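You operate a simulated robot arm through the tools that you are given. There is no shell and no other tool. Be economical: measure what you need, move in short steps, check, and stop when the job is done.

Carry out the task below with a simulated two-armed robot. There is one attempt and no reset: what you move stays moved.

## Task
Empty the cold press and bond the LOFT end plate on the seat marked with its heat.
Fine: old plate on the black mat; shut the hood before START and leave it shut. Where these are worked on the way, their far stop is far enough and under half their travel is too little: yellow hood.

The check looks at the end state, three seconds after you hand in, the way a careful person would. Anything else that was tipped, shoved, dropped, spilled or broken makes it a failure.

## Robot
Two 7-joint arms with two-finger parallel grippers on one trunk, hanging from a carriage that runs on a gantry, over the field with the corners [-785, -2020], [495, -2020], [495, 280], [-785, 280] (x, y) and turns from -4.992 to 7.016 rad about z. Base frame: it is fixed where the carriage stands at the start and does not move with it; the origin is on the floor, on the carriage's upright axis, x ahead of it, y to its left, z up; the surface under the hand at the start is at about z = 960. Readings come in mm, rad, newtons and seconds.
The left shoulder is at the start at [40, 173, 1369], the right one opposite. With the tool pointing down near the work surface each hand reaches from about 100 to 760 mm from the robot's upright axis, wherever it stands, measured 20 degrees to its own side. Places, roughly: black mat by the bonding press [500, 600, 900]; green start key of the press [700, 500, 900]; press display [800, 600, 1100]; yellow hood [600, 100, 900]. Payload 3.43 kg a hand.
The tool frame of a hand sits at the grasp point between the pads (the TCP): z along the fingers, y along the line on which they close. The tips reach 30 mm beyond it. Largest opening 94 mm; finger width 28, thickness 10; the body of the gripper, 50 by 96 mm, starts 55 mm behind the TCP.
Orientation is told as [roll, pitch, yaw] about the base's x, y, z axes, in that order, counted from this pose: with the fingers straight down and closing along the base's y, the tool's x points along the base's -x, its y along +y and its z along -z.

## Interface
- The arms move only by the tool nudge_tool. It takes "left_deltas", "right_deltas" or both (then of equal length, played together; a hand with none holds still); each is a list of rows, each an object of numbers (a shift or turn left out is 0, a gripper value left out holds the last): "ax", "ay", "az": the turn, a rotation vector about the tool's x, y, z in rad; "dx", "dy", "dz": the shift along the tool's x, y, z in mm; "jaw": the gripper command, from -1 (fully open) to 1 (shut), values between in proportion. In form: [{"ax": .., "ay": .., "az": .., "dx": .., "dy": .., "dz": .., "jaw": ..}, ...]. A call has 1 to 10 rows; each row shifts and turns the commanded pose from where the row before left it, along the tool's axes as they then stand. Rows are played at 5 a second. More than 50 mm and 0.15 rad between two rows, or a gripper value outside its range, and nothing of the call is played. Where a pose cannot be reached the arm comes as near as it can. A force on the tool above 90 N (or 10 N above the force at the start of the call, whichever is more), or a blocked arm, ends the call early, and 0.2 s more pass. Each finger travels about 72 mm/s and halts on what it meets, pressing with about 28 N; the grip force reading is that of the motor and also rises with nothing between the fingers. The clock runs only during rows and for 0.2 s after the last one: add rows that do not move to give the fingers time. The reply holds the time, the measured pose of the TCP, the force on the tool along the base axes, the opening and the grip force, in the units named above and with some noise, with the torque about the TCP (base axes, N m) and any sound that the robot's microphone picked up.
- Cameras (640 x 400 px; columns grow to the right, rows downward): "scene" is now at [220.7, 37.3, 1649.9]; the picture's right is [0.54, -0.84, 0.00], its down [-0.68, -0.43, -0.59] and it looks along [0.49, 0.31, -0.81] (base axes); focal length 214 px, centre (320, 200). "left" rides on the left gripper at [76, -14, -102] in its tool frame; the picture's right is [0.18, 0.98, 0.00], its down [-0.75, 0.14, -0.64] and it looks along [-0.63, 0.12, 0.77] (tool axes); focal length 243 px, centre (320, 200). "right" rides on the right gripper at [76, 14, -103] in its tool frame; the picture's right is [-0.18, 0.98, 0.00], its down [-0.75, -0.14, -0.64] and it looks along [-0.63, -0.12, 0.77] (tool axes); focal length 243 px, centre (320, 200). There is no depth. A picture from a camera that has moved, and an enlarged one, comes with that camera's place and axes in the base frame and with its lens.
- grab_frame(camera): a new picture of that camera. No time passes.
- raise_lower(by): slides the trunk up (or, below 0, down) by that many mm; the arms and the scene camera ride with it, the base frame stays. It gives what a move gives, with no picture.
- roll_base(legs): drives the robot by 1 to 6 legs, each [ahead, left, turn to the left] in mm, mm and rad, along the robot's own axes; the way and the turn of a leg run together, so that a leg with both is an arc; at most 1500 mm and 3.142 rad a leg. The arms and the cameras ride along, it lands a little off, and it stops where it bumps. It keeps to its track: a leg is cut to what the track allows. It gives what a move gives.
- turn_head(pan, tilt): turns the head with the scene camera to pan (to the left, within 1.501 rad either way) and tilt (down, from -0.506 to 1.204), counted from straight ahead of the robot. It gives what a move gives.
- zoom(camera, box): a new picture of the part [left, top, right, bottom] of that camera's present view, enlarged. No time passes.
- sign_off(): hands the job in; it is judged then, once.

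Go step by step. Nothing tells you exact positions but the pictures and the camera data: compare them with the known pose of the tool, close in by small moves and look again before you grip or let go. The budget is 120 turns and 108 pictures, counting those below and the enlarged ones. Unless the task says otherwise, let go and move clear before handing in, and close with one line.

The tools are called as a command line: name --argument value ..., lists and objects as JSON in quotes. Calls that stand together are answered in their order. nudge_tool: Moves the arms, as the interface text tells. Its arguments: {"type":"object","properties":{"left_deltas":{"type":"array"},"right_deltas":{"type":"array"}},"required":[]} The other tools are called the same way: raise_lower (by) slides the trunk up or down; roll_base (legs) drives the base; turn_head (pan, tilt) turns the head that bears the scene camera; grab_frame (camera) takes a picture; zoom (camera, box) takes an enlarged picture of a part of a camera's view; sign_off () hands the job in.

At the start:

```text
clock: 0.0
left_tool_pos: [426.5, 483.1, 1409.6]
left_orientation: [0.002, 0.001, 0.0]
left_force: [0.4, 0.3, 0.9]
left_torque: [0.0, 0.02, 0.01]
left_width: 93.8
left_grasp_force: 0.1
right_tool_pos: [460.7, 46.9, 1352.1]
right_orientation: [0.0, 0.001, -0.002]
right_force: [-0.2, 0.5, 0.4]
right_torque: [-0.02, 0.01, 0.03]
right_width: 93.9
right_grasp_force: 0.2
trunk travel left (down, up): [-522.0, 259.0]
robot x, y, heading: [0.4, 1.9, 0.0]
head pan, tilt: [0.565, 0.946]
```

scene: 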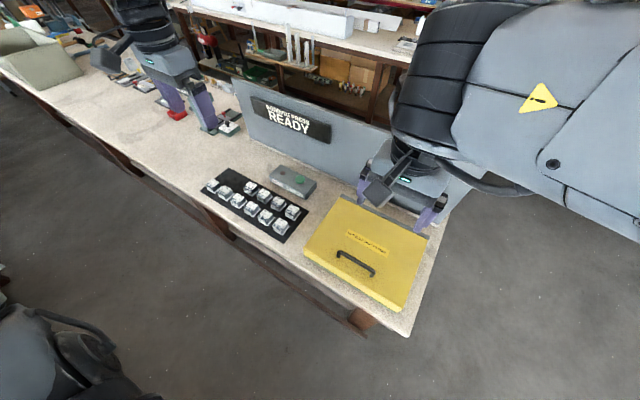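
right: 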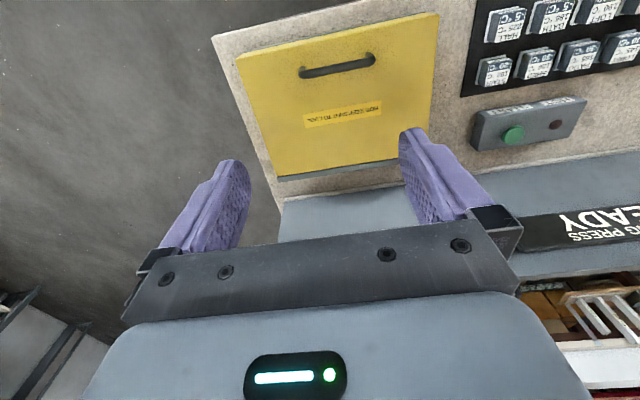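
left: 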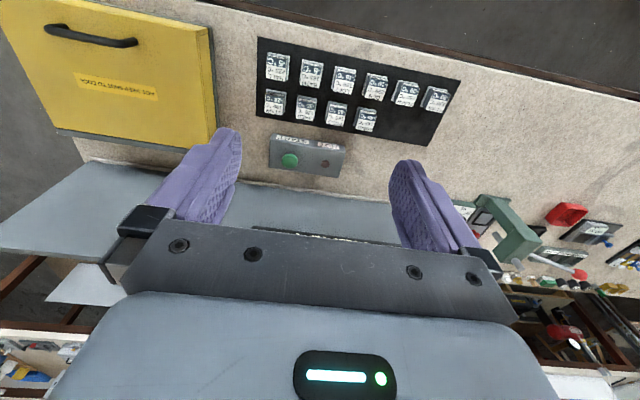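

I see a yellow hood (closed), a black mat with labelled plates, and a key box. I'll zoom in on the labels first.

zoom --camera "left" --box '[250, 35, 470, 175]'

zoom --camera "scene" --box '[190, 150, 330, 250]'

zoom --camera "right" --box '[220, 0, 450, 200]'

```text
2.86 times, centred on (360, 105) of left
camera zoom: at [349.0, 467.9, 1511.6], right [-0.18, 0.98, 0.0], down [0.75, 0.14, 0.64], along [0.63, 0.12, -0.77], focal length 693 px, centre (206, 471)
```

zoom: 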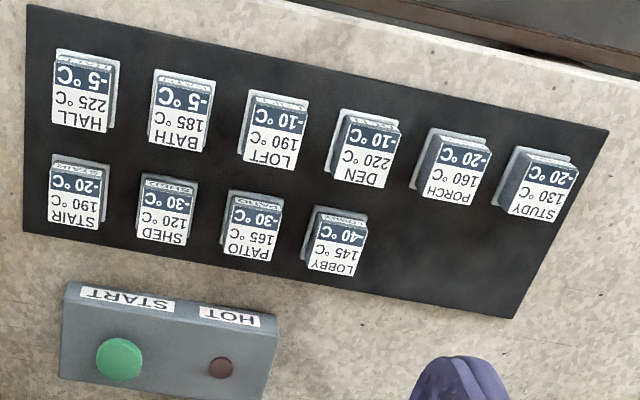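

```text
4.00 times, centred on (260, 200) of scene
camera zoom: at [220.7, 37.3, 1649.9], right [0.54, -0.84, 0.0], down [-0.68, -0.43, -0.59], along [0.49, 0.31, -0.81], focal length 858 px, centre (560, 200)
```

zoom: 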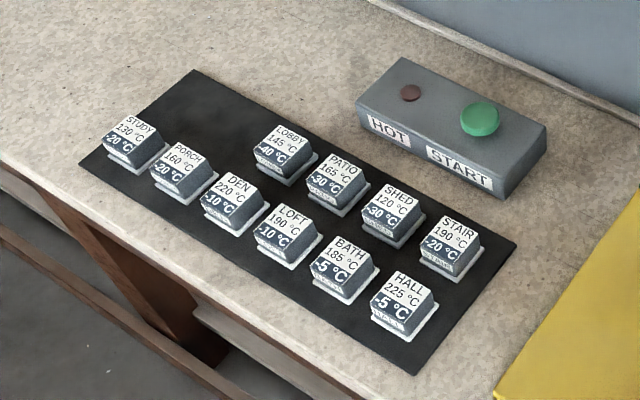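

```text
2.00 times, centred on (335, 100) of right
camera zoom: at [384.5, 59.1, 1454.5], right [0.18, 0.98, 0.0], down [0.75, -0.14, 0.64], along [0.63, -0.12, -0.77], focal length 485 px, centre (290, 400)
```

zoom: 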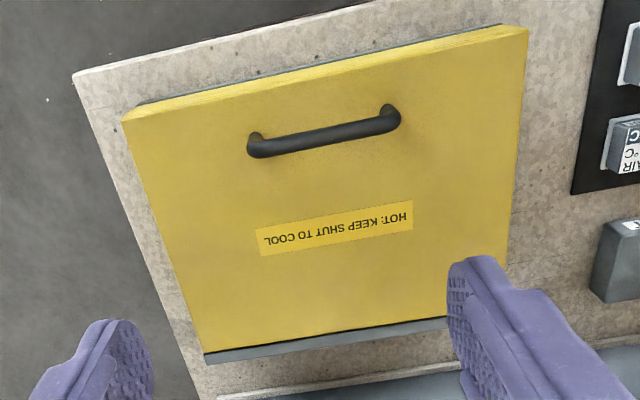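

The press reads READY and the HOT lamp is dark. LOFT reads 190 °C, −10 °C, and I make the plate tops about z 880. I'll bring the left hand closer to read the fine print, and turn the right hand to suit the hood handle (near [482, 68, 980], bar along y).

nudge_tool --left_deltas '[{"dx": 3, "dy": 7, "dz": 31}, {"dx": 3, "dy": 7, "dz": 31}, {"dx": 3, "dy": 7, "dz": 31}, {"dx": 3, "dy": 7, "dz": 31}, {"dx": 3, "dy": 7, "dz": 31}, {"dx": 3, "dy": 7, "dz": 31}, {"dx": 3, "dy": 7, "dz": 31}, {"dx": 3, "dy": 7, "dz": 31}, {"dx": 2, "dy": 7, "dz": 31}, {"dz": 31}]' --right_deltas '[{"az": -0.149}, {"az": -0.149}, {"az": -0.149}, {"az": -0.149}, {"az": -0.149}, {"az": -0.149}, {"az": -0.149}, {"az": -0.149}, {"az": -0.149}, {"az": -0.149}]'

grab_frame --camera "left"

grab_frame --camera "right"

```text
clock: 1.8
left_tool_pos: [403.0, 536.8, 1172.6]
left_orientation: [0.0, 0.0, -0.002]
left_force: [-1.0, -1.3, 0.9]
left_torque: [-0.01, 0.01, 0.03]
left_width: 94.1
left_grasp_force: 0.0
right_tool_pos: [386.3, 115.7, 1434.0]
right_orientation: [0.076, -0.122, 1.088]
right_force: [0.2, -0.1, 0.3]
right_torque: [0.0, 0.04, 0.01]
right_width: 93.7
right_grasp_force: 0.1
right hand out of reach, approached as far as the arm can: row 4, 5, 6, 7, 8
trunk travel left (down, up): [-522.0, 259.0]
robot x, y, heading: [0.5, -1.3, 0.001]
head pan, tilt: [0.565, 0.946]
stopped in row 8 (right hand): the arm was blocked; the commanded pose is now the measured one
```

```text
101 pictures are left
camera left: at [326.1, 521.0, 1275.4], right [-0.18, 0.98, 0.0], down [0.75, 0.14, 0.64], along [0.63, 0.12, -0.77], focal length 243 px, centre (320, 200)
```

left: 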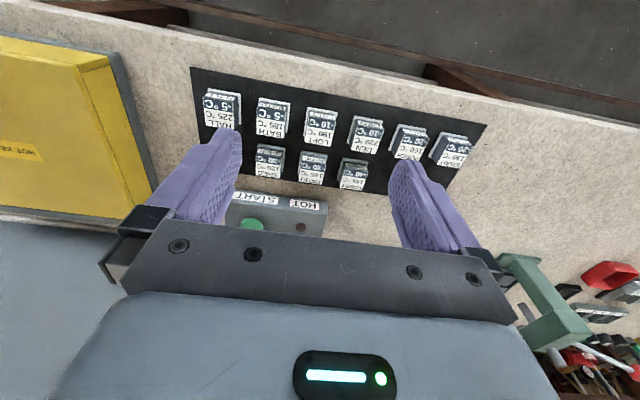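

```text
100 pictures are left
camera right: at [339.8, 39.8, 1526.4], right [-0.79, 0.61, 0.1], down [0.48, 0.51, 0.72], along [0.39, 0.61, -0.69], focal length 243 px, centre (320, 200)
```

right: 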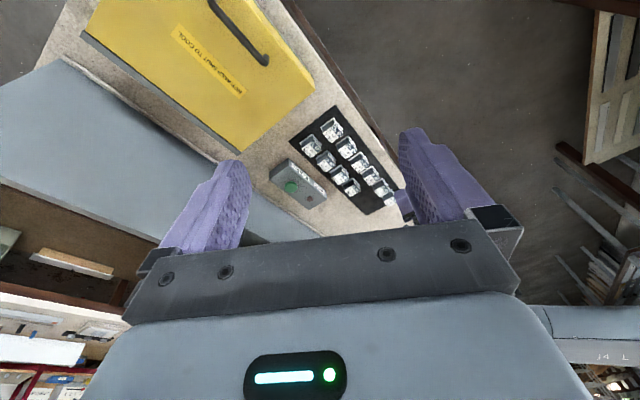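

The right wrist cannot turn that way here, so I'll turn it to yaw −90 instead. First the fine print on LOFT.

zoom --camera "left" --box '[290, 95, 350, 155]'

nudge_tool --right_deltas '[{"az": 0.14, "dz": 10}, {"az": 0.14, "dz": 10}, {"az": 0.14, "dz": 10}, {"az": 0.14, "dz": 10}, {"az": 0.14, "dz": 10}, {"az": 0.14, "dz": 10}, {"az": 0.14, "dz": 10}, {"az": 0.14, "dz": 10}, {"az": 0.14, "dz": 10}, {"az": 0.14, "dz": 10}]'

```text
6.67 times, centred on (320, 125) of left
camera zoom: at [326.1, 521.0, 1275.4], right [-0.18, 0.98, 0.0], down [0.75, 0.14, 0.64], along [0.63, 0.12, -0.77], focal length 1618 px, centre (320, 700)
```

zoom: 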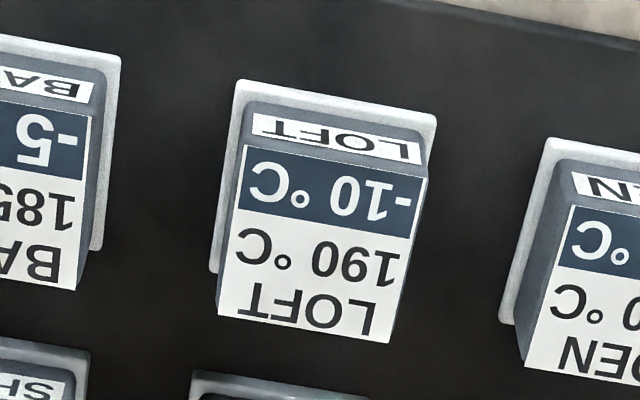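

```text
clock: 4.0
left_tool_pos: [402.6, 536.6, 1171.7]
left_orientation: [-0.001, -0.001, -0.001]
left_force: [0.0, -0.4, -1.0]
left_torque: [-0.03, 0.0, 0.01]
left_width: 94.0
left_grasp_force: 0.1
right_tool_pos: [385.0, 130.9, 1330.8]
right_orientation: [0.129, 0.053, -0.305]
right_force: [0.6, -0.3, -0.3]
right_torque: [0.01, 0.02, 0.0]
right_width: 94.3
right_grasp_force: 0.1
trunk travel left (down, up): [-522.0, 259.0]
robot x, y, heading: [0.6, -1.5, -0.002]
head pan, tilt: [0.565, 0.946]
```

LOFT is 190 °C. I'll continue turning the right hand to yaw −90, levelling it and lowering it.

nudge_tool --right_deltas '[{"ax": 0.129, "ay": -0.053}, {"az": 0.1407, "dz": 15}, {"az": 0.1407, "dz": 15}, {"az": 0.1407, "dz": 15}, {"az": 0.1407, "dz": 15}, {"az": 0.1407, "dz": 15}, {"az": 0.1407, "dz": 15}, {"az": 0.1407, "dz": 15}, {"az": 0.1407, "dz": 15}, {"az": 0.1407, "dz": 15}]'

grab_frame --camera "right"

grab_frame --camera "scene"

```text
clock: 6.2
left_tool_pos: [404.0, 535.7, 1172.4]
left_orientation: [0.0, -0.001, 0.001]
left_force: [0.9, -0.4, 0.0]
left_torque: [0.01, 0.02, 0.01]
left_width: 94.0
left_grasp_force: 0.2
right_tool_pos: [384.7, 129.7, 1196.6]
right_orientation: [0.001, 0.0, -1.574]
right_force: [-0.2, 0.8, -0.1]
right_torque: [0.0, 0.05, 0.0]
right_width: 94.2
right_grasp_force: 0.2
trunk travel left (down, up): [-522.0, 259.0]
robot x, y, heading: [-1.3, -2.2, 0.001]
head pan, tilt: [0.565, 0.946]
```

```text
98 pictures are left
camera right: at [399.5, 205.2, 1299.9], right [0.98, -0.19, 0.0], down [-0.14, -0.75, 0.64], along [-0.12, -0.63, -0.77], focal length 243 px, centre (320, 200)
```

right: 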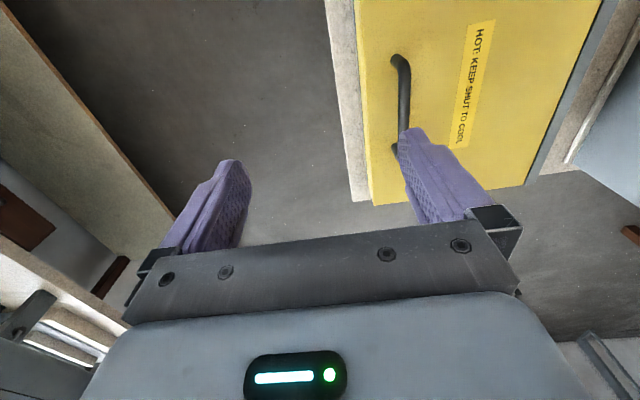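

```text
97 pictures are left
camera scene: at [220.7, 37.2, 1649.9], right [0.54, -0.84, 0.0], down [-0.68, -0.43, -0.59], along [0.49, 0.31, -0.81], focal length 214 px, centre (320, 200)
```

scene: 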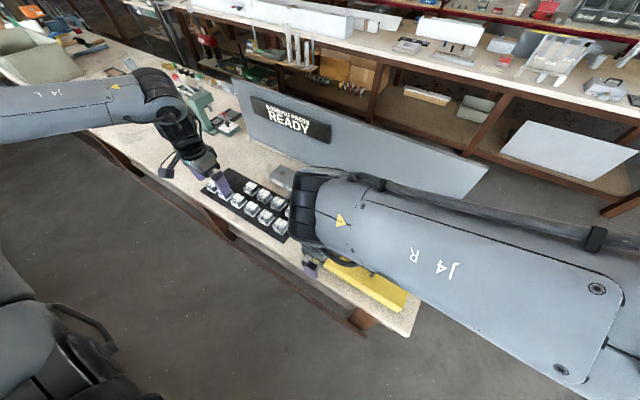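

Handle estimate: bar along y, centred at x≈480, y≈73, z≈980. I'll hover over it.

nudge_tool --right_deltas '[{"dx": -15, "dy": 24, "dz": 29}, {"dx": -14, "dy": 24, "dz": 29}, {"dx": -14, "dy": 24, "dz": 29}, {"dx": -14, "dy": 24, "dz": 29}, {}]'

grab_frame --camera "right"

grab_frame --camera "left"

```text
clock: 7.4
left_tool_pos: [402.7, 536.2, 1173.9]
left_orientation: [-0.001, 0.002, 0.0]
left_force: [0.5, 0.5, 0.2]
left_torque: [-0.01, -0.03, 0.01]
left_width: 94.3
left_grasp_force: 0.0
right_tool_pos: [479.2, 72.2, 1081.6]
right_orientation: [-0.003, 0.0, -1.571]
right_force: [-0.4, 0.5, 0.2]
right_torque: [-0.02, -0.03, 0.0]
right_width: 93.8
right_grasp_force: 0.0
trunk travel left (down, up): [-522.0, 259.0]
robot x, y, heading: [-2.2, 1.0, 0.001]
head pan, tilt: [0.565, 0.946]
```

```text
96 pictures are left
camera right: at [495.3, 148.0, 1183.4], right [0.98, -0.19, 0.0], down [-0.14, -0.75, 0.64], along [-0.12, -0.63, -0.77], focal length 243 px, centre (320, 200)
```

right: 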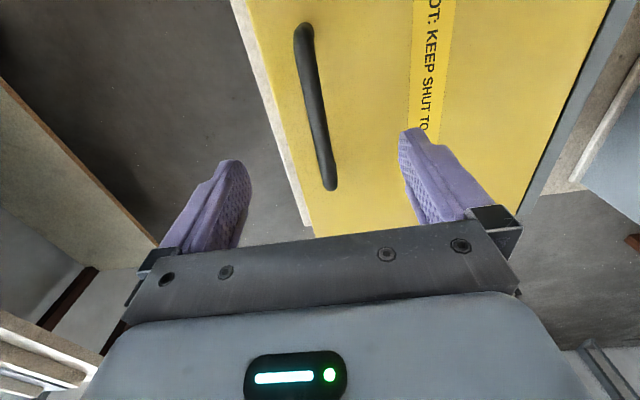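

```text
95 pictures are left
camera left: at [325.8, 521.2, 1275.2], right [-0.18, 0.98, 0.0], down [0.75, 0.14, 0.64], along [0.63, 0.12, -0.77], focal length 243 px, centre (320, 200)
```

left: 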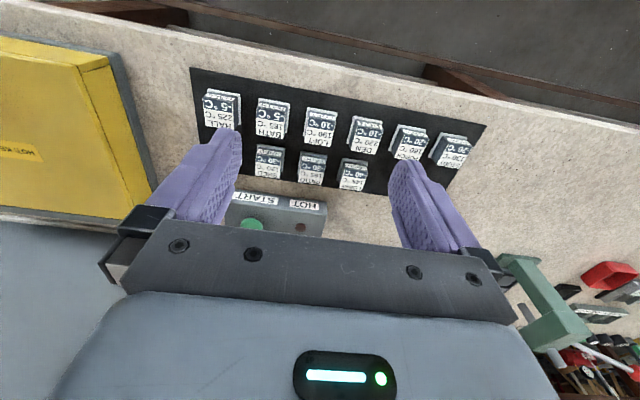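

Fingers straddle the bar (bar about x 480, y 69). I'll descend to z≈1005 and check.

nudge_tool --right_deltas '[{"dx": -3, "dz": 25}, {"dz": 25}, {"dz": 26}, {}]'

grab_frame --camera "right"

```text
clock: 8.4
left_tool_pos: [402.7, 535.5, 1172.1]
left_orientation: [-0.002, 0.0, 0.001]
left_force: [0.9, 0.0, -0.3]
left_torque: [0.0, 0.0, -0.01]
left_width: 93.9
left_grasp_force: 0.0
right_tool_pos: [480.1, 70.8, 1005.4]
right_orientation: [-0.002, 0.0, -1.573]
right_force: [1.2, -0.4, 0.6]
right_torque: [-0.01, -0.03, -0.01]
right_width: 94.2
right_grasp_force: 0.0
trunk travel left (down, up): [-522.0, 259.0]
robot x, y, heading: [-2.3, 3.6, -0.003]
head pan, tilt: [0.565, 0.946]
```

```text
94 pictures are left
camera right: at [494.5, 145.9, 1107.4], right [0.98, -0.19, 0.0], down [-0.14, -0.75, 0.64], along [-0.12, -0.63, -0.77], focal length 243 px, centre (320, 200)
```

right: 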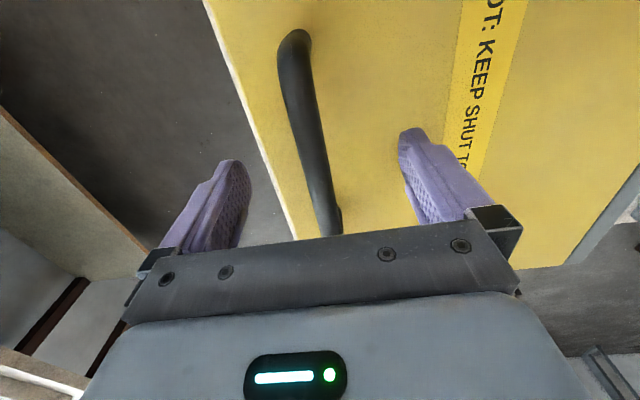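

Descending another 20 mm, with force checked, and then closing.

nudge_tool --right_deltas '[{"dz": 8}, {"dz": 8}, {"dz": 6}, {}]'

grab_frame --camera "right"

```text
clock: 9.4
left_tool_pos: [404.1, 534.2, 1173.5]
left_orientation: [-0.002, -0.001, 0.001]
left_force: [1.2, 1.2, -0.1]
left_torque: [-0.04, 0.0, -0.02]
left_width: 94.3
left_grasp_force: 0.0
right_tool_pos: [483.3, 70.3, 989.8]
right_orientation: [0.005, 0.0, -1.573]
right_force: [-26.7, -9.9, 84.6]
right_torque: [-0.53, -2.91, -0.28]
right_width: 86.1
right_grasp_force: 0.1
trunk travel left (down, up): [-522.0, 259.0]
robot x, y, heading: [-0.2, 2.0, 0.001]
head pan, tilt: [0.565, 0.946]
```

```text
93 pictures are left
camera right: at [497.8, 145.6, 1091.9], right [0.98, -0.19, 0.01], down [-0.15, -0.75, 0.64], along [-0.12, -0.63, -0.77], focal length 243 px, centre (320, 200)
```

right: 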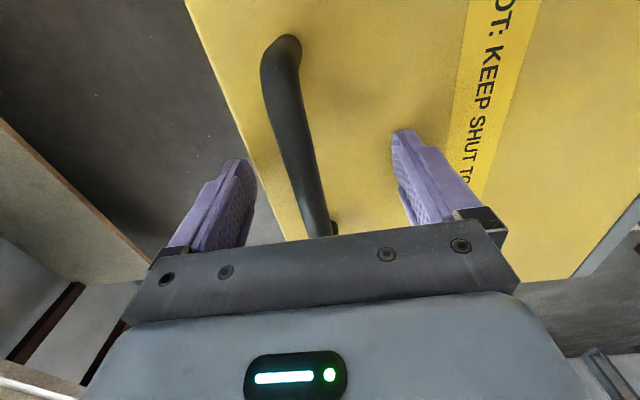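

Tips touched the hood top at z≈960. I'll back up 9 mm, shift slightly to −x and close on the bar.

nudge_tool --right_deltas '[{"dz": -9}, {"dy": -4}, {"jaw": 0.3}, {"jaw": 0.3}, {"jaw": 1}, {"jaw": 1}, {"jaw": 1}, {"jaw": 1}]'

grab_frame --camera "right"

```text
clock: 11.2
left_tool_pos: [404.5, 534.7, 1173.1]
left_orientation: [-0.001, -0.003, -0.001]
left_force: [-0.8, -0.2, 0.5]
left_torque: [0.02, 0.02, 0.01]
left_width: 94.0
left_grasp_force: 0.0
right_tool_pos: [480.3, 69.8, 994.6]
right_orientation: [0.007, -0.001, -1.572]
right_force: [17.3, -0.6, -7.7]
right_torque: [0.26, 0.2, 0.12]
right_width: 18.4
right_grasp_force: 45.1
trunk travel left (down, up): [-522.0, 259.0]
robot x, y, heading: [-1.6, -0.8, -0.004]
head pan, tilt: [0.565, 0.946]
```

```text
92 pictures are left
camera right: at [494.4, 145.0, 1095.9], right [0.98, -0.19, 0.0], down [-0.15, -0.75, 0.64], along [-0.12, -0.63, -0.77], focal length 243 px, centre (320, 200)
```

right: 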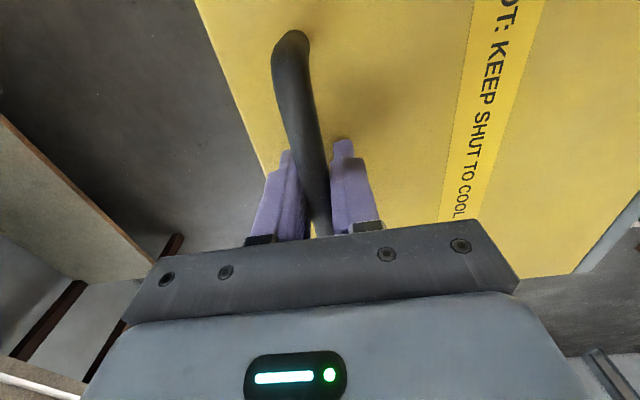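

Gripped (width 18). The hinge is at the far edge (about x 685); I'll try a small opening arc and watch the force.

nudge_tool --right_deltas '[{"ax": 0.075, "dy": 3.7, "dz": -15.3}, {"ax": 0.075, "dy": 3.7, "dz": -15.3}, {"ax": 0.075, "dy": 3.7, "dz": -15.3}, {"ax": 0.075, "dy": 3.7, "dz": -15.3}, {}]'

grab_frame --camera "left"

```text
clock: 12.4
left_tool_pos: [402.1, 534.1, 1170.8]
left_orientation: [-0.004, -0.001, 0.0]
left_force: [0.8, 0.1, 0.7]
left_torque: [0.02, 0.0, -0.02]
left_width: 93.8
left_grasp_force: 0.0
right_tool_pos: [494.9, 69.2, 1049.8]
right_orientation: [-0.304, 0.0, -1.571]
right_force: [-9.2, -3.4, 0.0]
right_torque: [-1.08, -0.02, 0.33]
right_width: 18.2
right_grasp_force: 44.8
trunk travel left (down, up): [-522.0, 259.0]
robot x, y, heading: [3.7, 0.4, -0.003]
head pan, tilt: [0.565, 0.946]
```

```text
91 pictures are left
camera left: at [324.6, 520.6, 1274.6], right [-0.18, 0.98, 0.0], down [0.75, 0.14, 0.64], along [0.63, 0.12, -0.77], focal length 243 px, centre (320, 200)
```

left: 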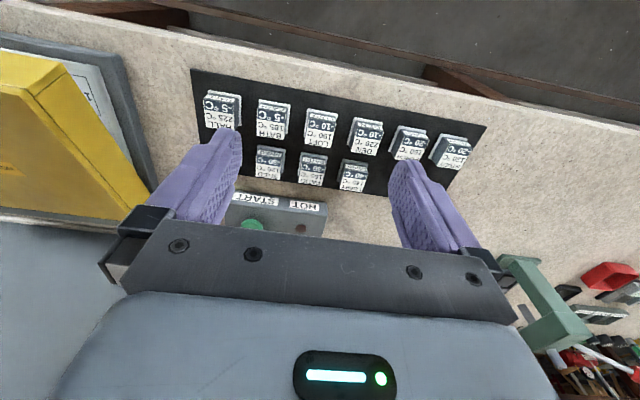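

The hood opens with almost no force. I'll continue the arc.

nudge_tool --right_deltas '[{"ax": 0.075, "dy": 3.7, "dz": -15.3}, {"ax": 0.075, "dy": 3.7, "dz": -15.3}, {"ax": 0.075, "dy": 3.7, "dz": -15.3}, {"ax": 0.075, "dy": 3.7, "dz": -15.3}, {"ax": 0.075, "dy": 3.7, "dz": -15.3}, {"ax": 0.075, "dy": 3.7, "dz": -15.3}, {"ax": 0.075, "dy": 3.7, "dz": -15.3}, {"ax": 0.075, "dy": 3.7, "dz": -15.3}, {}]'

```text
clock: 13.2
left_tool_pos: [405.2, 542.5, 1175.5]
left_orientation: [0.005, 0.0, 0.002]
left_force: [-0.1, 0.0, 0.1]
left_torque: [-0.01, -0.05, -0.02]
left_width: 94.1
left_grasp_force: 0.1
right_tool_pos: [515.3, 70.0, 1087.4]
right_orientation: [-0.458, 0.015, -1.561]
right_force: [48.7, 28.7, -38.9]
right_torque: [0.12, 0.54, -0.34]
right_width: 18.6
right_grasp_force: 44.6
right hand out of reach, approached as far as the arm can: row 2, 3
trunk travel left (down, up): [-522.0, 259.0]
robot x, y, heading: [3.4, 2.2, -0.0]
head pan, tilt: [0.565, 0.946]
stopped in row 3 (right hand): the force on the tool passed its limit at 102 N (the readings are from after the stop); the commanded pose is now the measured one
```

Of course: as the hood opens the handle faces away, so the hand can't keep rotating with it. The hinge fits at about (692, 967) with radius 214. I'll hold the tool's tilt and let the bar slip round in the grip along the arc.

nudge_tool --right_deltas '[{"dy": 2.4, "dz": -9.7}, {"dy": 2.4, "dz": -9.7}, {"dy": 2.4, "dz": -9.7}, {"dy": 2.4, "dz": -9.7}, {}]'

grab_frame --camera "right"

```text
clock: 13.5
left_tool_pos: [405.7, 543.8, 1175.4]
left_orientation: [0.003, -0.001, 0.004]
left_force: [-0.5, -0.4, 0.1]
left_torque: [0.01, -0.01, -0.04]
left_width: 94.0
left_grasp_force: 0.2
right_tool_pos: [516.2, 69.2, 1090.9]
right_orientation: [-0.447, 0.012, -1.559]
right_force: [34.9, 23.3, -30.8]
right_torque: [0.06, 0.41, -0.51]
right_width: 18.3
right_grasp_force: 44.9
right hand out of reach, approached as far as the arm can: row 1
trunk travel left (down, up): [-522.0, 259.0]
robot x, y, heading: [2.7, 3.3, 0.002]
head pan, tilt: [0.565, 0.946]
stopped in row 1 (right hand): the force on the tool passed its limit at 96 N (the readings are from after the stop); the commanded pose is now the measured one
```

```text
90 pictures are left
camera right: at [573.8, 143.6, 1178.6], right [0.89, -0.17, -0.43], down [0.16, -0.76, 0.63], along [-0.43, -0.63, -0.65], focal length 243 px, centre (320, 200)
```

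right: 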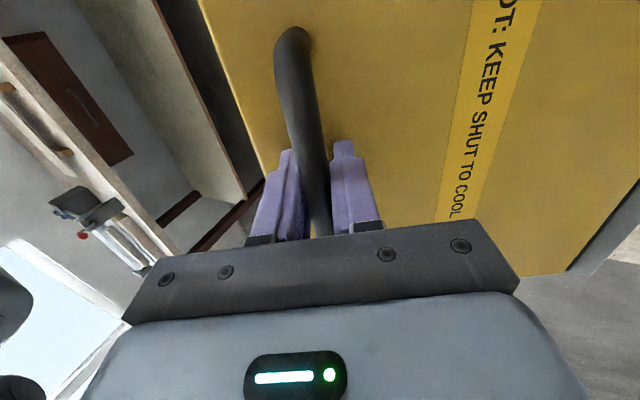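

The tilt itself limits the reach, so I'll un-tilt while following the arc.

nudge_tool --right_deltas '[{"ax": -0.08}, {"ax": -0.06, "dy": 3.8, "dz": -8.4}, {"ax": -0.06, "dy": 3.8, "dz": -8.4}, {"ax": -0.06, "dy": 3.8, "dz": -8.4}, {"ax": -0.06, "dy": 3.8, "dz": -8.4}, {}]'

```text
clock: 14.9
left_tool_pos: [405.2, 539.1, 1174.7]
left_orientation: [0.0, -0.001, 0.004]
left_force: [-0.3, 0.6, -0.5]
left_torque: [-0.01, -0.02, 0.01]
left_width: 93.9
left_grasp_force: 0.0
right_tool_pos: [541.0, 64.3, 1120.1]
right_orientation: [-0.127, 0.007, -1.563]
right_force: [41.6, 14.4, -46.0]
right_torque: [0.09, 0.33, -0.13]
right_width: 18.6
right_grasp_force: 45.4
trunk travel left (down, up): [-522.0, 259.0]
robot x, y, heading: [7.7, 1.0, 0.003]
head pan, tilt: [0.565, 0.946]
```

Following well; the radius is a touch large, so I'll trim it inward and go on to about 60°.

nudge_tool --right_deltas '[{"ax": -0.03, "dy": 9.3, "dz": -4.5}, {"ax": -0.03, "dy": 9.3, "dz": -5.5}, {"ax": -0.03, "dy": 9.3, "dz": -5.5}, {"ax": -0.03, "dy": 9.3, "dz": -5.5}, {"ax": -0.03, "dy": 9.3, "dz": -5.5}, {}]'

grab_frame --camera "right"

```text
clock: 16.1
left_tool_pos: [400.9, 537.8, 1172.4]
left_orientation: [-0.004, -0.002, 0.001]
left_force: [-0.1, 0.5, -0.8]
left_torque: [-0.01, 0.0, -0.03]
left_width: 94.0
left_grasp_force: 0.0
right_tool_pos: [576.5, 65.4, 1144.4]
right_orientation: [-0.01, 0.008, -1.565]
right_force: [-19.0, -5.8, 23.4]
right_torque: [-0.48, -0.08, 0.05]
right_width: 18.1
right_grasp_force: 44.9
trunk travel left (down, up): [-522.0, 259.0]
robot x, y, heading: [0.0, 2.4, 0.003]
head pan, tilt: [0.565, 0.946]
stopped in row 5 (right hand): the force on the tool passed its limit at 94 N (the readings are from after the stop); the commanded pose is now the measured one
```

```text
89 pictures are left
camera right: at [591.5, 139.2, 1247.2], right [0.98, -0.18, -0.01], down [-0.13, -0.76, 0.63], along [-0.12, -0.62, -0.77], focal length 243 px, centre (320, 200)
```

right: 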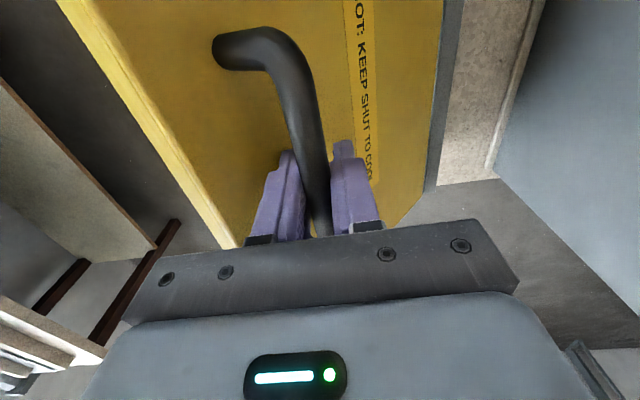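

Past ~57° the inner finger alone can carry the bar forward. I'll loosen the jaw to ~30 mm, rise 8 mm, and keep pushing in +x along the arc.

nudge_tool --right_deltas '[{"jaw": 0.4}, {"dz": -8}, {"dy": 9, "dz": -5}, {"dy": 9, "dz": -5}, {"dy": 9, "dz": -4}, {"dy": 9, "dz": -4}, {"dy": 9, "dz": -3}, {}]'

grab_frame --camera "right"

```text
clock: 17.9
left_tool_pos: [402.4, 538.7, 1173.7]
left_orientation: [0.001, -0.001, 0.004]
left_force: [1.1, -0.2, -0.1]
left_torque: [-0.02, -0.01, 0.0]
left_width: 94.2
left_grasp_force: 0.1
right_tool_pos: [621.2, 63.1, 1172.0]
right_orientation: [-0.004, 0.014, -1.561]
right_force: [-2.2, 0.1, -1.0]
right_torque: [0.01, 0.03, 0.0]
right_width: 29.5
right_grasp_force: 1.3
right hand out of reach, approached as far as the arm can: row 7
trunk travel left (down, up): [-522.0, 259.0]
robot x, y, heading: [2.6, 0.7, 0.006]
head pan, tilt: [0.565, 0.946]
```

```text
88 pictures are left
camera right: at [634.7, 137.2, 1275.1], right [0.98, -0.18, -0.01], down [-0.13, -0.76, 0.63], along [-0.12, -0.62, -0.78], focal length 243 px, centre (320, 200)
```

right: 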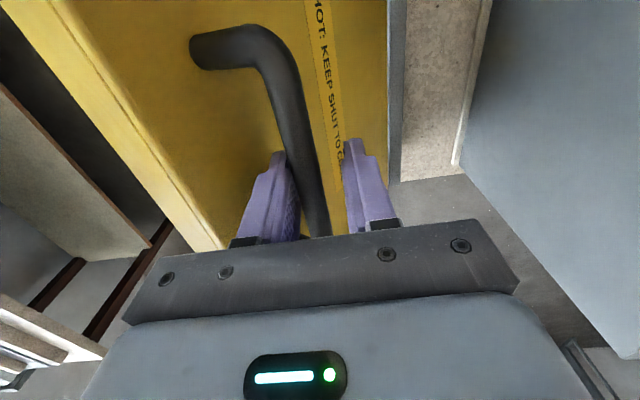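

Working well; the right arm is near its reach limit, so I'll roll the base forward 60 mm, which also pushes the bar along.

roll_base --legs '[[60, 0, 0]]'

grab_frame --camera "right"

grab_frame --camera "scene"

```text
clock: 18.9
left_tool_pos: [461.1, 538.5, 1171.1]
left_orientation: [0.0, -0.001, 0.003]
left_force: [0.0, 0.5, 0.6]
left_torque: [0.01, 0.0, 0.0]
left_width: 93.8
left_grasp_force: 0.0
right_tool_pos: [679.8, 62.7, 1170.1]
right_orientation: [-0.003, 0.015, -1.563]
right_force: [-1.4, -0.6, -1.9]
right_torque: [0.01, -0.03, 0.0]
right_width: 28.9
right_grasp_force: 0.7
trunk travel left (down, up): [-522.0, 259.0]
robot x, y, heading: [59.5, -1.3, 0.005]
head pan, tilt: [0.565, 0.946]
```

```text
87 pictures are left
camera right: at [694.3, 137.6, 1275.1], right [0.98, -0.18, -0.01], down [-0.13, -0.76, 0.63], along [-0.12, -0.62, -0.78], focal length 243 px, centre (320, 200)
```

right: 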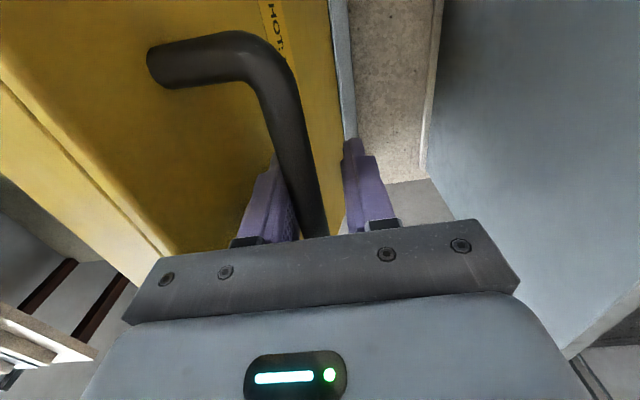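

```text
86 pictures are left
camera scene: at [281.4, 39.4, 1649.9], right [0.54, -0.84, 0.0], down [-0.68, -0.44, -0.59], along [0.49, 0.32, -0.81], focal length 214 px, centre (320, 200)
```

scene: 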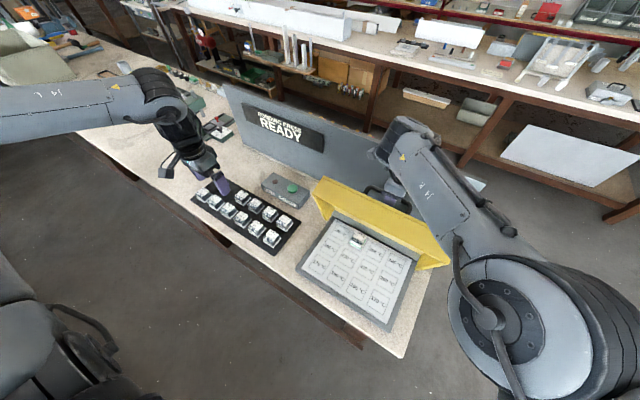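

The seats and old plate are visible, with the hood at about 80°. I'll push it further toward its far stop.

roll_base --legs '[[35, 0, 0]]'

grab_frame --camera "right"

```text
clock: 19.7
left_tool_pos: [496.7, 538.0, 1172.5]
left_orientation: [0.001, 0.001, 0.004]
left_force: [0.2, -0.6, -0.1]
left_torque: [-0.03, -0.03, 0.01]
left_width: 94.1
left_grasp_force: 0.0
right_tool_pos: [715.9, 63.8, 1171.6]
right_orientation: [-0.004, 0.015, -1.562]
right_force: [-0.9, 0.5, -0.9]
right_torque: [-0.03, -0.02, -0.02]
right_width: 28.8
right_grasp_force: 0.5
trunk travel left (down, up): [-522.0, 259.0]
robot x, y, heading: [97.0, 1.5, 0.001]
head pan, tilt: [0.565, 0.946]
```

```text
85 pictures are left
camera right: at [728.8, 137.8, 1275.1], right [0.98, -0.18, -0.01], down [-0.13, -0.76, 0.63], along [-0.12, -0.62, -0.78], focal length 243 px, centre (320, 200)
```

right: 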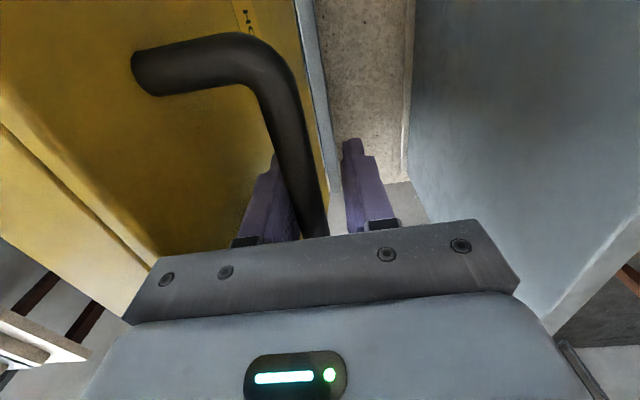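

roll_base --legs '[[35, 0, 0]]'

grab_frame --camera "right"

grab_frame --camera "scene"

```text
clock: 20.6
left_tool_pos: [531.0, 539.1, 1172.7]
left_orientation: [0.001, 0.0, 0.005]
left_force: [-0.6, 0.1, 0.3]
left_torque: [-0.02, 0.02, 0.01]
left_width: 94.0
left_grasp_force: 0.1
right_tool_pos: [749.5, 64.2, 1170.8]
right_orientation: [-0.004, 0.016, -1.562]
right_force: [-1.0, 0.5, 1.4]
right_torque: [0.0, 0.32, -0.07]
right_width: 32.5
right_grasp_force: 3.8
trunk travel left (down, up): [-522.0, 259.0]
robot x, y, heading: [128.2, 0.7, 0.001]
head pan, tilt: [0.565, 0.946]
```

```text
84 pictures are left
camera right: at [763.5, 137.6, 1275.2], right [0.98, -0.18, -0.01], down [-0.13, -0.76, 0.63], along [-0.12, -0.62, -0.78], focal length 243 px, centre (320, 200)
```

right: 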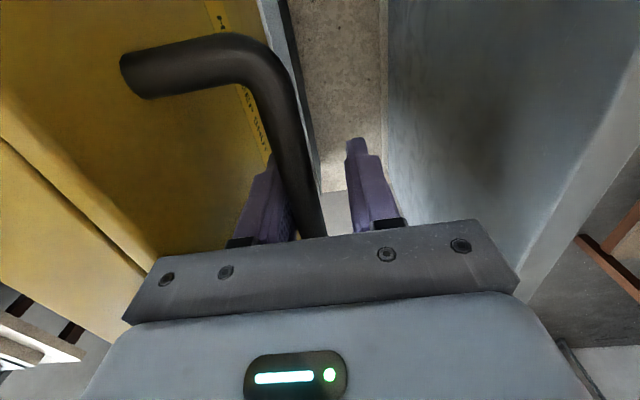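

```text
83 pictures are left
camera scene: at [350.7, 39.6, 1649.9], right [0.54, -0.84, 0.0], down [-0.68, -0.44, -0.59], along [0.49, 0.32, -0.81], focal length 214 px, centre (320, 200)
```

scene: 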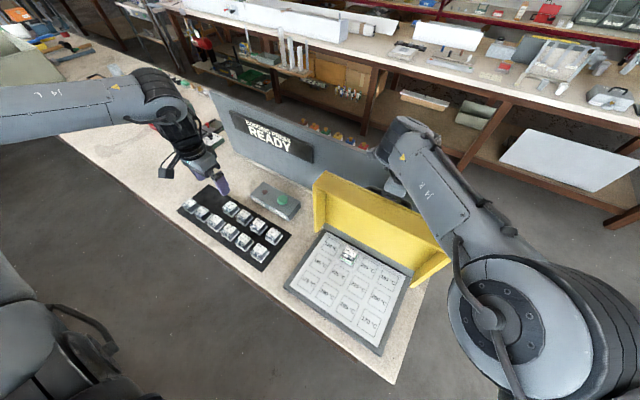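

The hood is past vertical and seems at its stop. I'll back off slightly, open the jaw a little and withdraw straight up.

nudge_tool --right_deltas '[{"dy": -3, "jaw": 0.3}, {"dz": -15}, {"dz": -25}, {"dz": -30}, {"dz": -30}, {}]'

grab_frame --camera "scene"

```text
clock: 22.0
left_tool_pos: [530.6, 538.8, 1171.5]
left_orientation: [-0.001, 0.001, 0.005]
left_force: [0.1, -0.5, -0.4]
left_torque: [-0.04, 0.01, 0.0]
left_width: 94.0
left_grasp_force: 0.0
right_tool_pos: [738.1, 57.4, 1270.0]
right_orientation: [-0.001, 0.017, -1.562]
right_force: [0.0, 0.3, 0.6]
right_torque: [0.02, 0.01, -0.01]
right_width: 32.8
right_grasp_force: 0.0
right hand out of reach, approached as far as the arm can: row 4, 5
trunk travel left (down, up): [-522.0, 259.0]
robot x, y, heading: [129.7, -0.6, 0.004]
head pan, tilt: [0.565, 0.946]
```

```text
82 pictures are left
camera scene: at [350.6, 39.6, 1649.8], right [0.54, -0.84, 0.0], down [-0.68, -0.44, -0.59], along [0.49, 0.32, -0.81], focal length 214 px, centre (320, 200)
```

scene: 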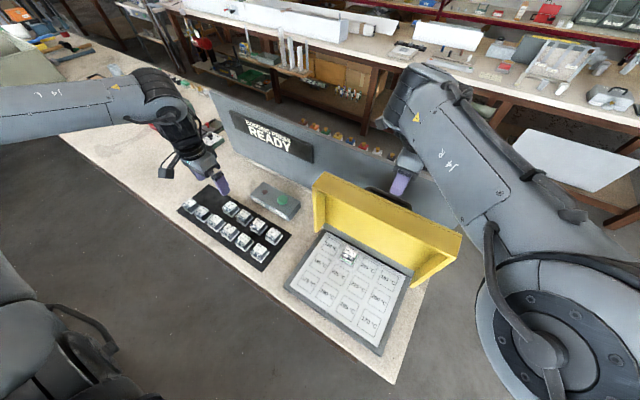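

The hood stays open. Now I'll read the seats and the old plate.

zoom --camera "scene" --box '[280, 225, 420, 355]'

zoom --camera "scene" --box '[310, 225, 390, 285]'

grab_frame --camera "left"

```text
3.08 times, centred on (350, 290) of scene
camera zoom: at [350.6, 39.6, 1649.8], right [0.54, -0.84, 0.0], down [-0.68, -0.44, -0.59], along [0.49, 0.32, -0.81], focal length 660 px, centre (228, -77)
```

zoom: 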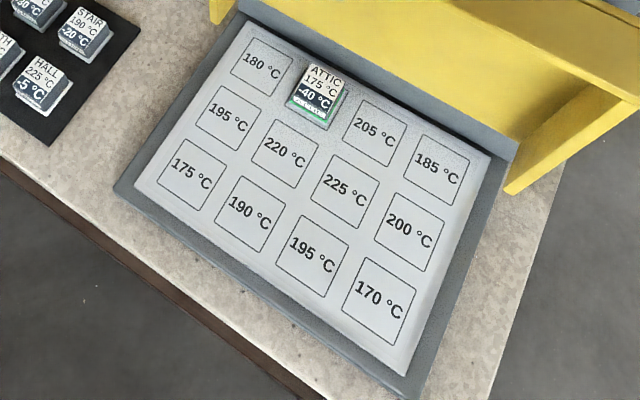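

```text
6.67 times, centred on (350, 255) of scene
camera zoom: at [350.6, 39.6, 1649.8], right [0.54, -0.84, 0.0], down [-0.68, -0.44, -0.59], along [0.49, 0.32, -0.81], focal length 1430 px, centre (120, -167)
```

zoom: 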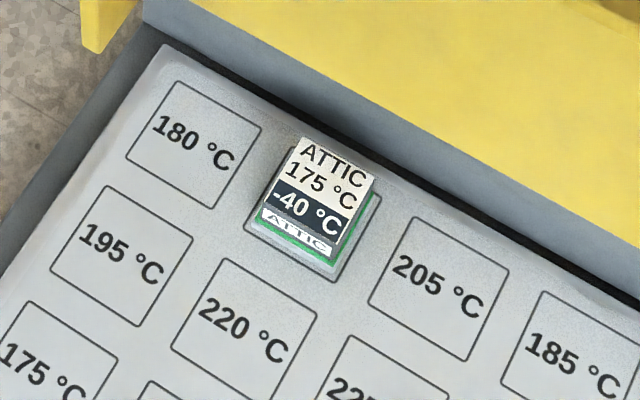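

```text
79 pictures are left
camera left: at [454.1, 523.8, 1275.0], right [-0.19, 0.98, 0.0], down [0.75, 0.14, 0.64], along [0.63, 0.12, -0.77], focal length 243 px, centre (320, 200)
```

left: 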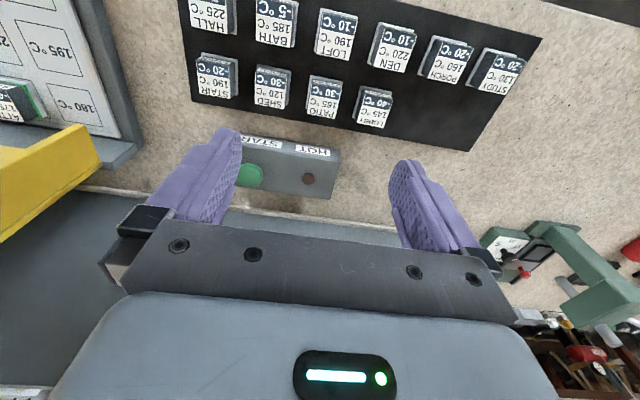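

Seats: back row 180 / (old ATTIC) / 205 / 185; middle 195 / 220 / 225 / 200; front 175 / **190** / 195 / 170. There is a single 190 seat, in the front row, second from the left. I'll retract the right hand clear of the hood before using the left hand.

raise_lower --by 50

nudge_tool --right_deltas '[{"dy": -40}, {"dy": -40}, {"dy": -40}, {"dy": -40}, {"dy": -40, "dx": -20}, {"dy": -40, "dx": -25}, {"dy": -40, "dx": -25}, {"dy": -35, "dx": -30}, {"dx": -40}, {"dx": -40}]'

grab_frame --camera "scene"

```text
clock: 22.9
left_tool_pos: [531.0, 537.5, 1222.6]
left_orientation: [0.0, 0.001, 0.003]
left_force: [1.1, -0.4, -0.4]
left_torque: [-0.01, 0.02, -0.01]
left_width: 94.2
left_grasp_force: 0.0
right_tool_pos: [737.2, 59.4, 1318.8]
right_orientation: [-0.001, 0.016, -1.561]
right_force: [-0.1, 0.9, 0.5]
right_torque: [0.01, -0.01, -0.03]
right_width: 32.9
right_grasp_force: 0.0
trunk travel left (down, up): [-572.0, 209.0]
robot x, y, heading: [129.3, -0.4, 0.005]
head pan, tilt: [0.565, 0.946]
```

```text
clock: 25.1
left_tool_pos: [530.2, 537.7, 1222.2]
left_orientation: [-0.003, 0.0, 0.003]
left_force: [0.3, 0.4, -0.3]
left_torque: [-0.02, -0.01, -0.01]
left_width: 94.2
left_grasp_force: 0.1
right_tool_pos: [423.5, -124.2, 1315.8]
right_orientation: [-0.002, 0.016, -1.563]
right_force: [0.1, -0.4, 0.2]
right_torque: [0.0, -0.02, 0.03]
right_width: 32.7
right_grasp_force: 0.1
trunk travel left (down, up): [-572.0, 209.0]
robot x, y, heading: [130.1, -1.5, 0.003]
head pan, tilt: [0.565, 0.946]
```

```text
78 pictures are left
camera scene: at [350.6, 39.3, 1699.8], right [0.54, -0.84, 0.0], down [-0.68, -0.44, -0.58], along [0.49, 0.31, -0.81], focal length 214 px, centre (320, 200)
```

scene: 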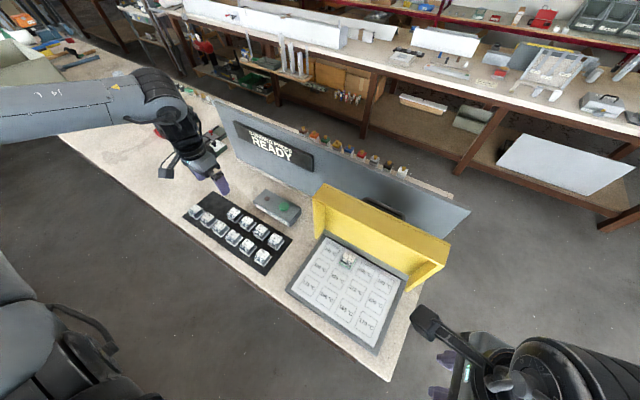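

Right hand is clear. I'll roll back 70 mm, lower the trunk, and bring the left hand in front of the press.

roll_base --legs '[[-70, 0, 0]]'

raise_lower --by -50

nudge_tool --left_deltas '[{"dy": -43}, {"dy": -43}, {"dy": -43}, {"dy": -43}, {"dy": -43}, {"dy": -43}, {"dy": -43}, {"dy": -43}, {"dy": -43}, {"dy": -43}]' --right_deltas '[{"dx": -20}, {"dx": -20}, {"dx": -20}, {"dx": -20}, {"dx": -20}, {"dx": -20}, {}, {}, {}, {}]'

grab_frame --camera "left"

```text
clock: 26.1
left_tool_pos: [461.1, 537.5, 1222.2]
left_orientation: [-0.001, 0.0, 0.002]
left_force: [-0.2, 0.3, -0.4]
left_torque: [-0.03, 0.04, -0.03]
left_width: 94.0
left_grasp_force: 0.0
right_tool_pos: [354.3, -123.6, 1317.1]
right_orientation: [-0.002, 0.017, -1.564]
right_force: [-0.1, 0.3, 0.6]
right_torque: [0.05, -0.06, -0.02]
right_width: 32.8
right_grasp_force: 0.1
trunk travel left (down, up): [-572.0, 209.0]
robot x, y, heading: [58.0, 3.7, 0.007]
head pan, tilt: [0.565, 0.946]
```

```text
clock: 27.1
left_tool_pos: [462.6, 538.1, 1171.8]
left_orientation: [0.0, 0.0, 0.001]
left_force: [-0.8, 0.4, 0.5]
left_torque: [0.01, -0.02, -0.02]
left_width: 94.1
left_grasp_force: 0.2
right_tool_pos: [355.9, -123.6, 1267.0]
right_orientation: [-0.001, 0.019, -1.564]
right_force: [-0.4, 1.1, 0.8]
right_torque: [-0.02, 0.01, 0.02]
right_width: 33.0
right_grasp_force: 0.0
trunk travel left (down, up): [-522.0, 259.0]
robot x, y, heading: [60.1, -0.8, 0.005]
head pan, tilt: [0.565, 0.946]
```

```text
clock: 29.2
left_tool_pos: [480.0, 142.6, 1179.3]
left_orientation: [0.0, 0.001, 0.002]
left_force: [-0.3, -0.1, 0.1]
left_torque: [0.0, -0.01, -0.01]
left_width: 93.9
left_grasp_force: 0.1
left hand out of reach, approached as far as the arm can: row 9, 10
right_tool_pos: [356.7, -233.5, 1266.3]
right_orientation: [-0.005, 0.019, -1.567]
right_force: [0.0, 0.1, 0.0]
right_torque: [-0.04, -0.02, 0.01]
right_width: 32.8
right_grasp_force: 0.1
right hand out of reach, approached as far as the arm can: row 5
trunk travel left (down, up): [-522.0, 259.0]
robot x, y, heading: [56.3, 3.2, 0.007]
head pan, tilt: [0.565, 0.946]
```

```text
77 pictures are left
camera left: at [403.2, 127.5, 1282.1], right [-0.19, 0.98, 0.0], down [0.75, 0.14, 0.64], along [0.63, 0.12, -0.77], focal length 243 px, centre (320, 200)
```

left: 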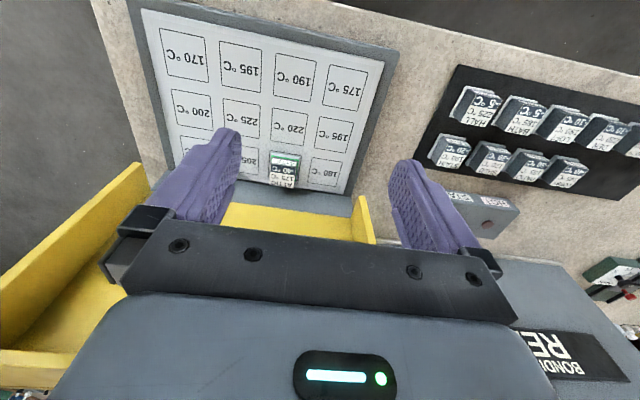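

The left hand can't cross to there from here, so I'll shift the base right 150 mm. ATTIC is at about (651, 109) and seat 190 at about (498, 111).

roll_base --legs '[[0, -150, 0]]'

nudge_tool --left_deltas '[{"dy": 20, "dz": 10}, {"dy": 20, "dz": 10}, {"dy": 20, "dz": 10}, {"dy": 20, "dz": 10}, {"dy": 20, "dz": 10}, {"dy": 15, "dz": 10}, {}]'

grab_frame --camera "left"

```text
clock: 30.6
left_tool_pos: [480.7, -8.5, 1179.5]
left_orientation: [-0.001, 0.003, 0.0]
left_force: [-0.1, 0.0, -0.1]
left_torque: [0.05, 0.02, 0.0]
left_width: 93.8
left_grasp_force: 0.1
right_tool_pos: [357.2, -384.5, 1266.1]
right_orientation: [-0.001, 0.017, -1.567]
right_force: [-0.1, -0.6, -0.1]
right_torque: [0.02, 0.0, -0.01]
right_width: 32.9
right_grasp_force: 0.0
trunk travel left (down, up): [-522.0, 259.0]
robot x, y, heading: [59.1, -143.2, 0.006]
head pan, tilt: [0.565, 0.946]
```

```text
clock: 32.2
left_tool_pos: [481.0, 106.9, 1118.3]
left_orientation: [-0.001, 0.0, 0.0]
left_force: [1.0, 0.5, 0.6]
left_torque: [0.02, -0.01, 0.0]
left_width: 94.1
left_grasp_force: 0.1
right_tool_pos: [356.4, -384.0, 1267.4]
right_orientation: [-0.005, 0.016, -1.568]
right_force: [-0.4, 0.0, 0.7]
right_torque: [0.0, 0.01, 0.01]
right_width: 32.8
right_grasp_force: 0.1
trunk travel left (down, up): [-522.0, 259.0]
robot x, y, heading: [61.8, -149.7, 0.004]
head pan, tilt: [0.565, 0.946]
```

```text
76 pictures are left
camera left: at [404.2, 92.9, 1221.3], right [-0.18, 0.98, 0.0], down [0.75, 0.14, 0.64], along [0.63, 0.12, -0.77], focal length 243 px, centre (320, 200)
```

left: 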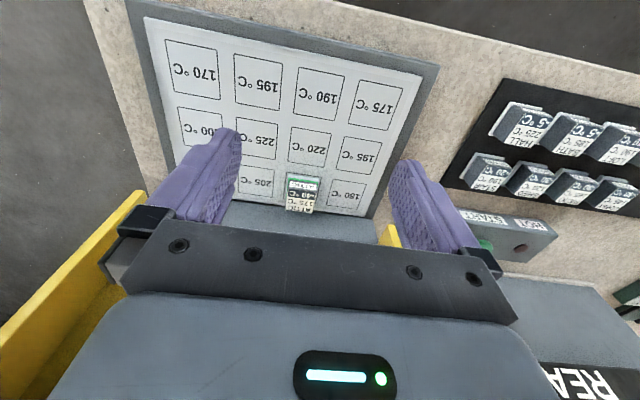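

ATTIC's top is about z 930 at (640, 110). I'll move over it.

nudge_tool --left_deltas '[{"dx": -32, "dz": 14}, {"dx": -32, "dz": 14}, {"dx": -32, "dz": 14}, {"dx": -32, "dz": 14, "jaw": -0.5}, {}]'

grab_frame --camera "left"

grab_frame --camera "scene"

```text
clock: 33.4
left_tool_pos: [595.6, 117.2, 1072.6]
left_orientation: [-0.003, 0.0, -0.001]
left_force: [-0.1, -0.3, 0.6]
left_torque: [-0.03, -0.02, -0.02]
left_width: 70.8
left_grasp_force: 0.0
left hand out of reach, approached as far as the arm can: row 4
right_tool_pos: [357.5, -384.5, 1266.9]
right_orientation: [-0.005, 0.018, -1.569]
right_force: [0.1, 0.8, 0.2]
right_torque: [-0.02, 0.01, 0.02]
right_width: 33.0
right_grasp_force: 0.0
trunk travel left (down, up): [-522.0, 259.0]
robot x, y, heading: [59.8, -148.3, 0.005]
head pan, tilt: [0.565, 0.946]
```

```text
75 pictures are left
camera left: at [517.7, 102.4, 1174.1], right [-0.18, 0.98, 0.0], down [0.75, 0.14, 0.64], along [0.63, 0.12, -0.77], focal length 243 px, centre (320, 200)
```

left: 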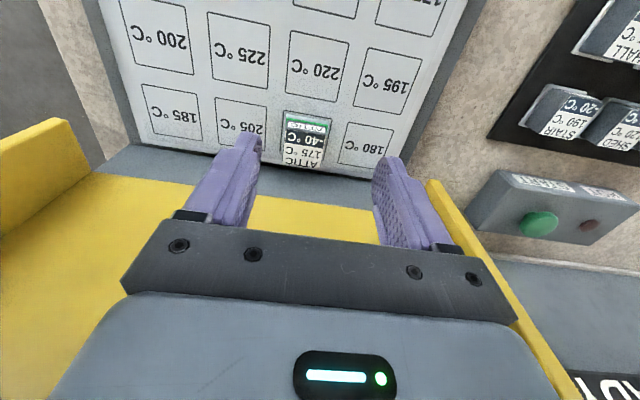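

```text
74 pictures are left
camera scene: at [282.0, -109.9, 1649.8], right [0.54, -0.84, 0.0], down [-0.68, -0.44, -0.59], along [0.49, 0.31, -0.81], focal length 214 px, centre (320, 200)
```

scene: 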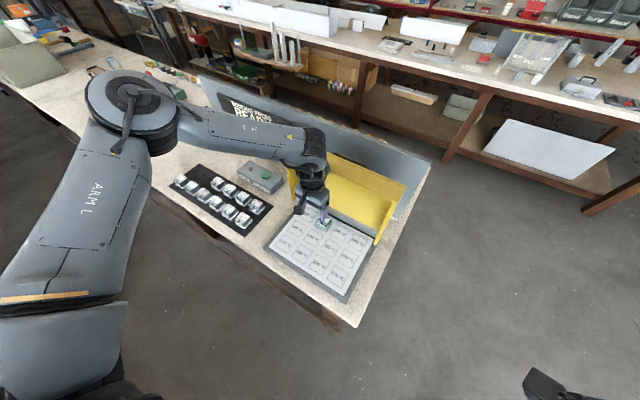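

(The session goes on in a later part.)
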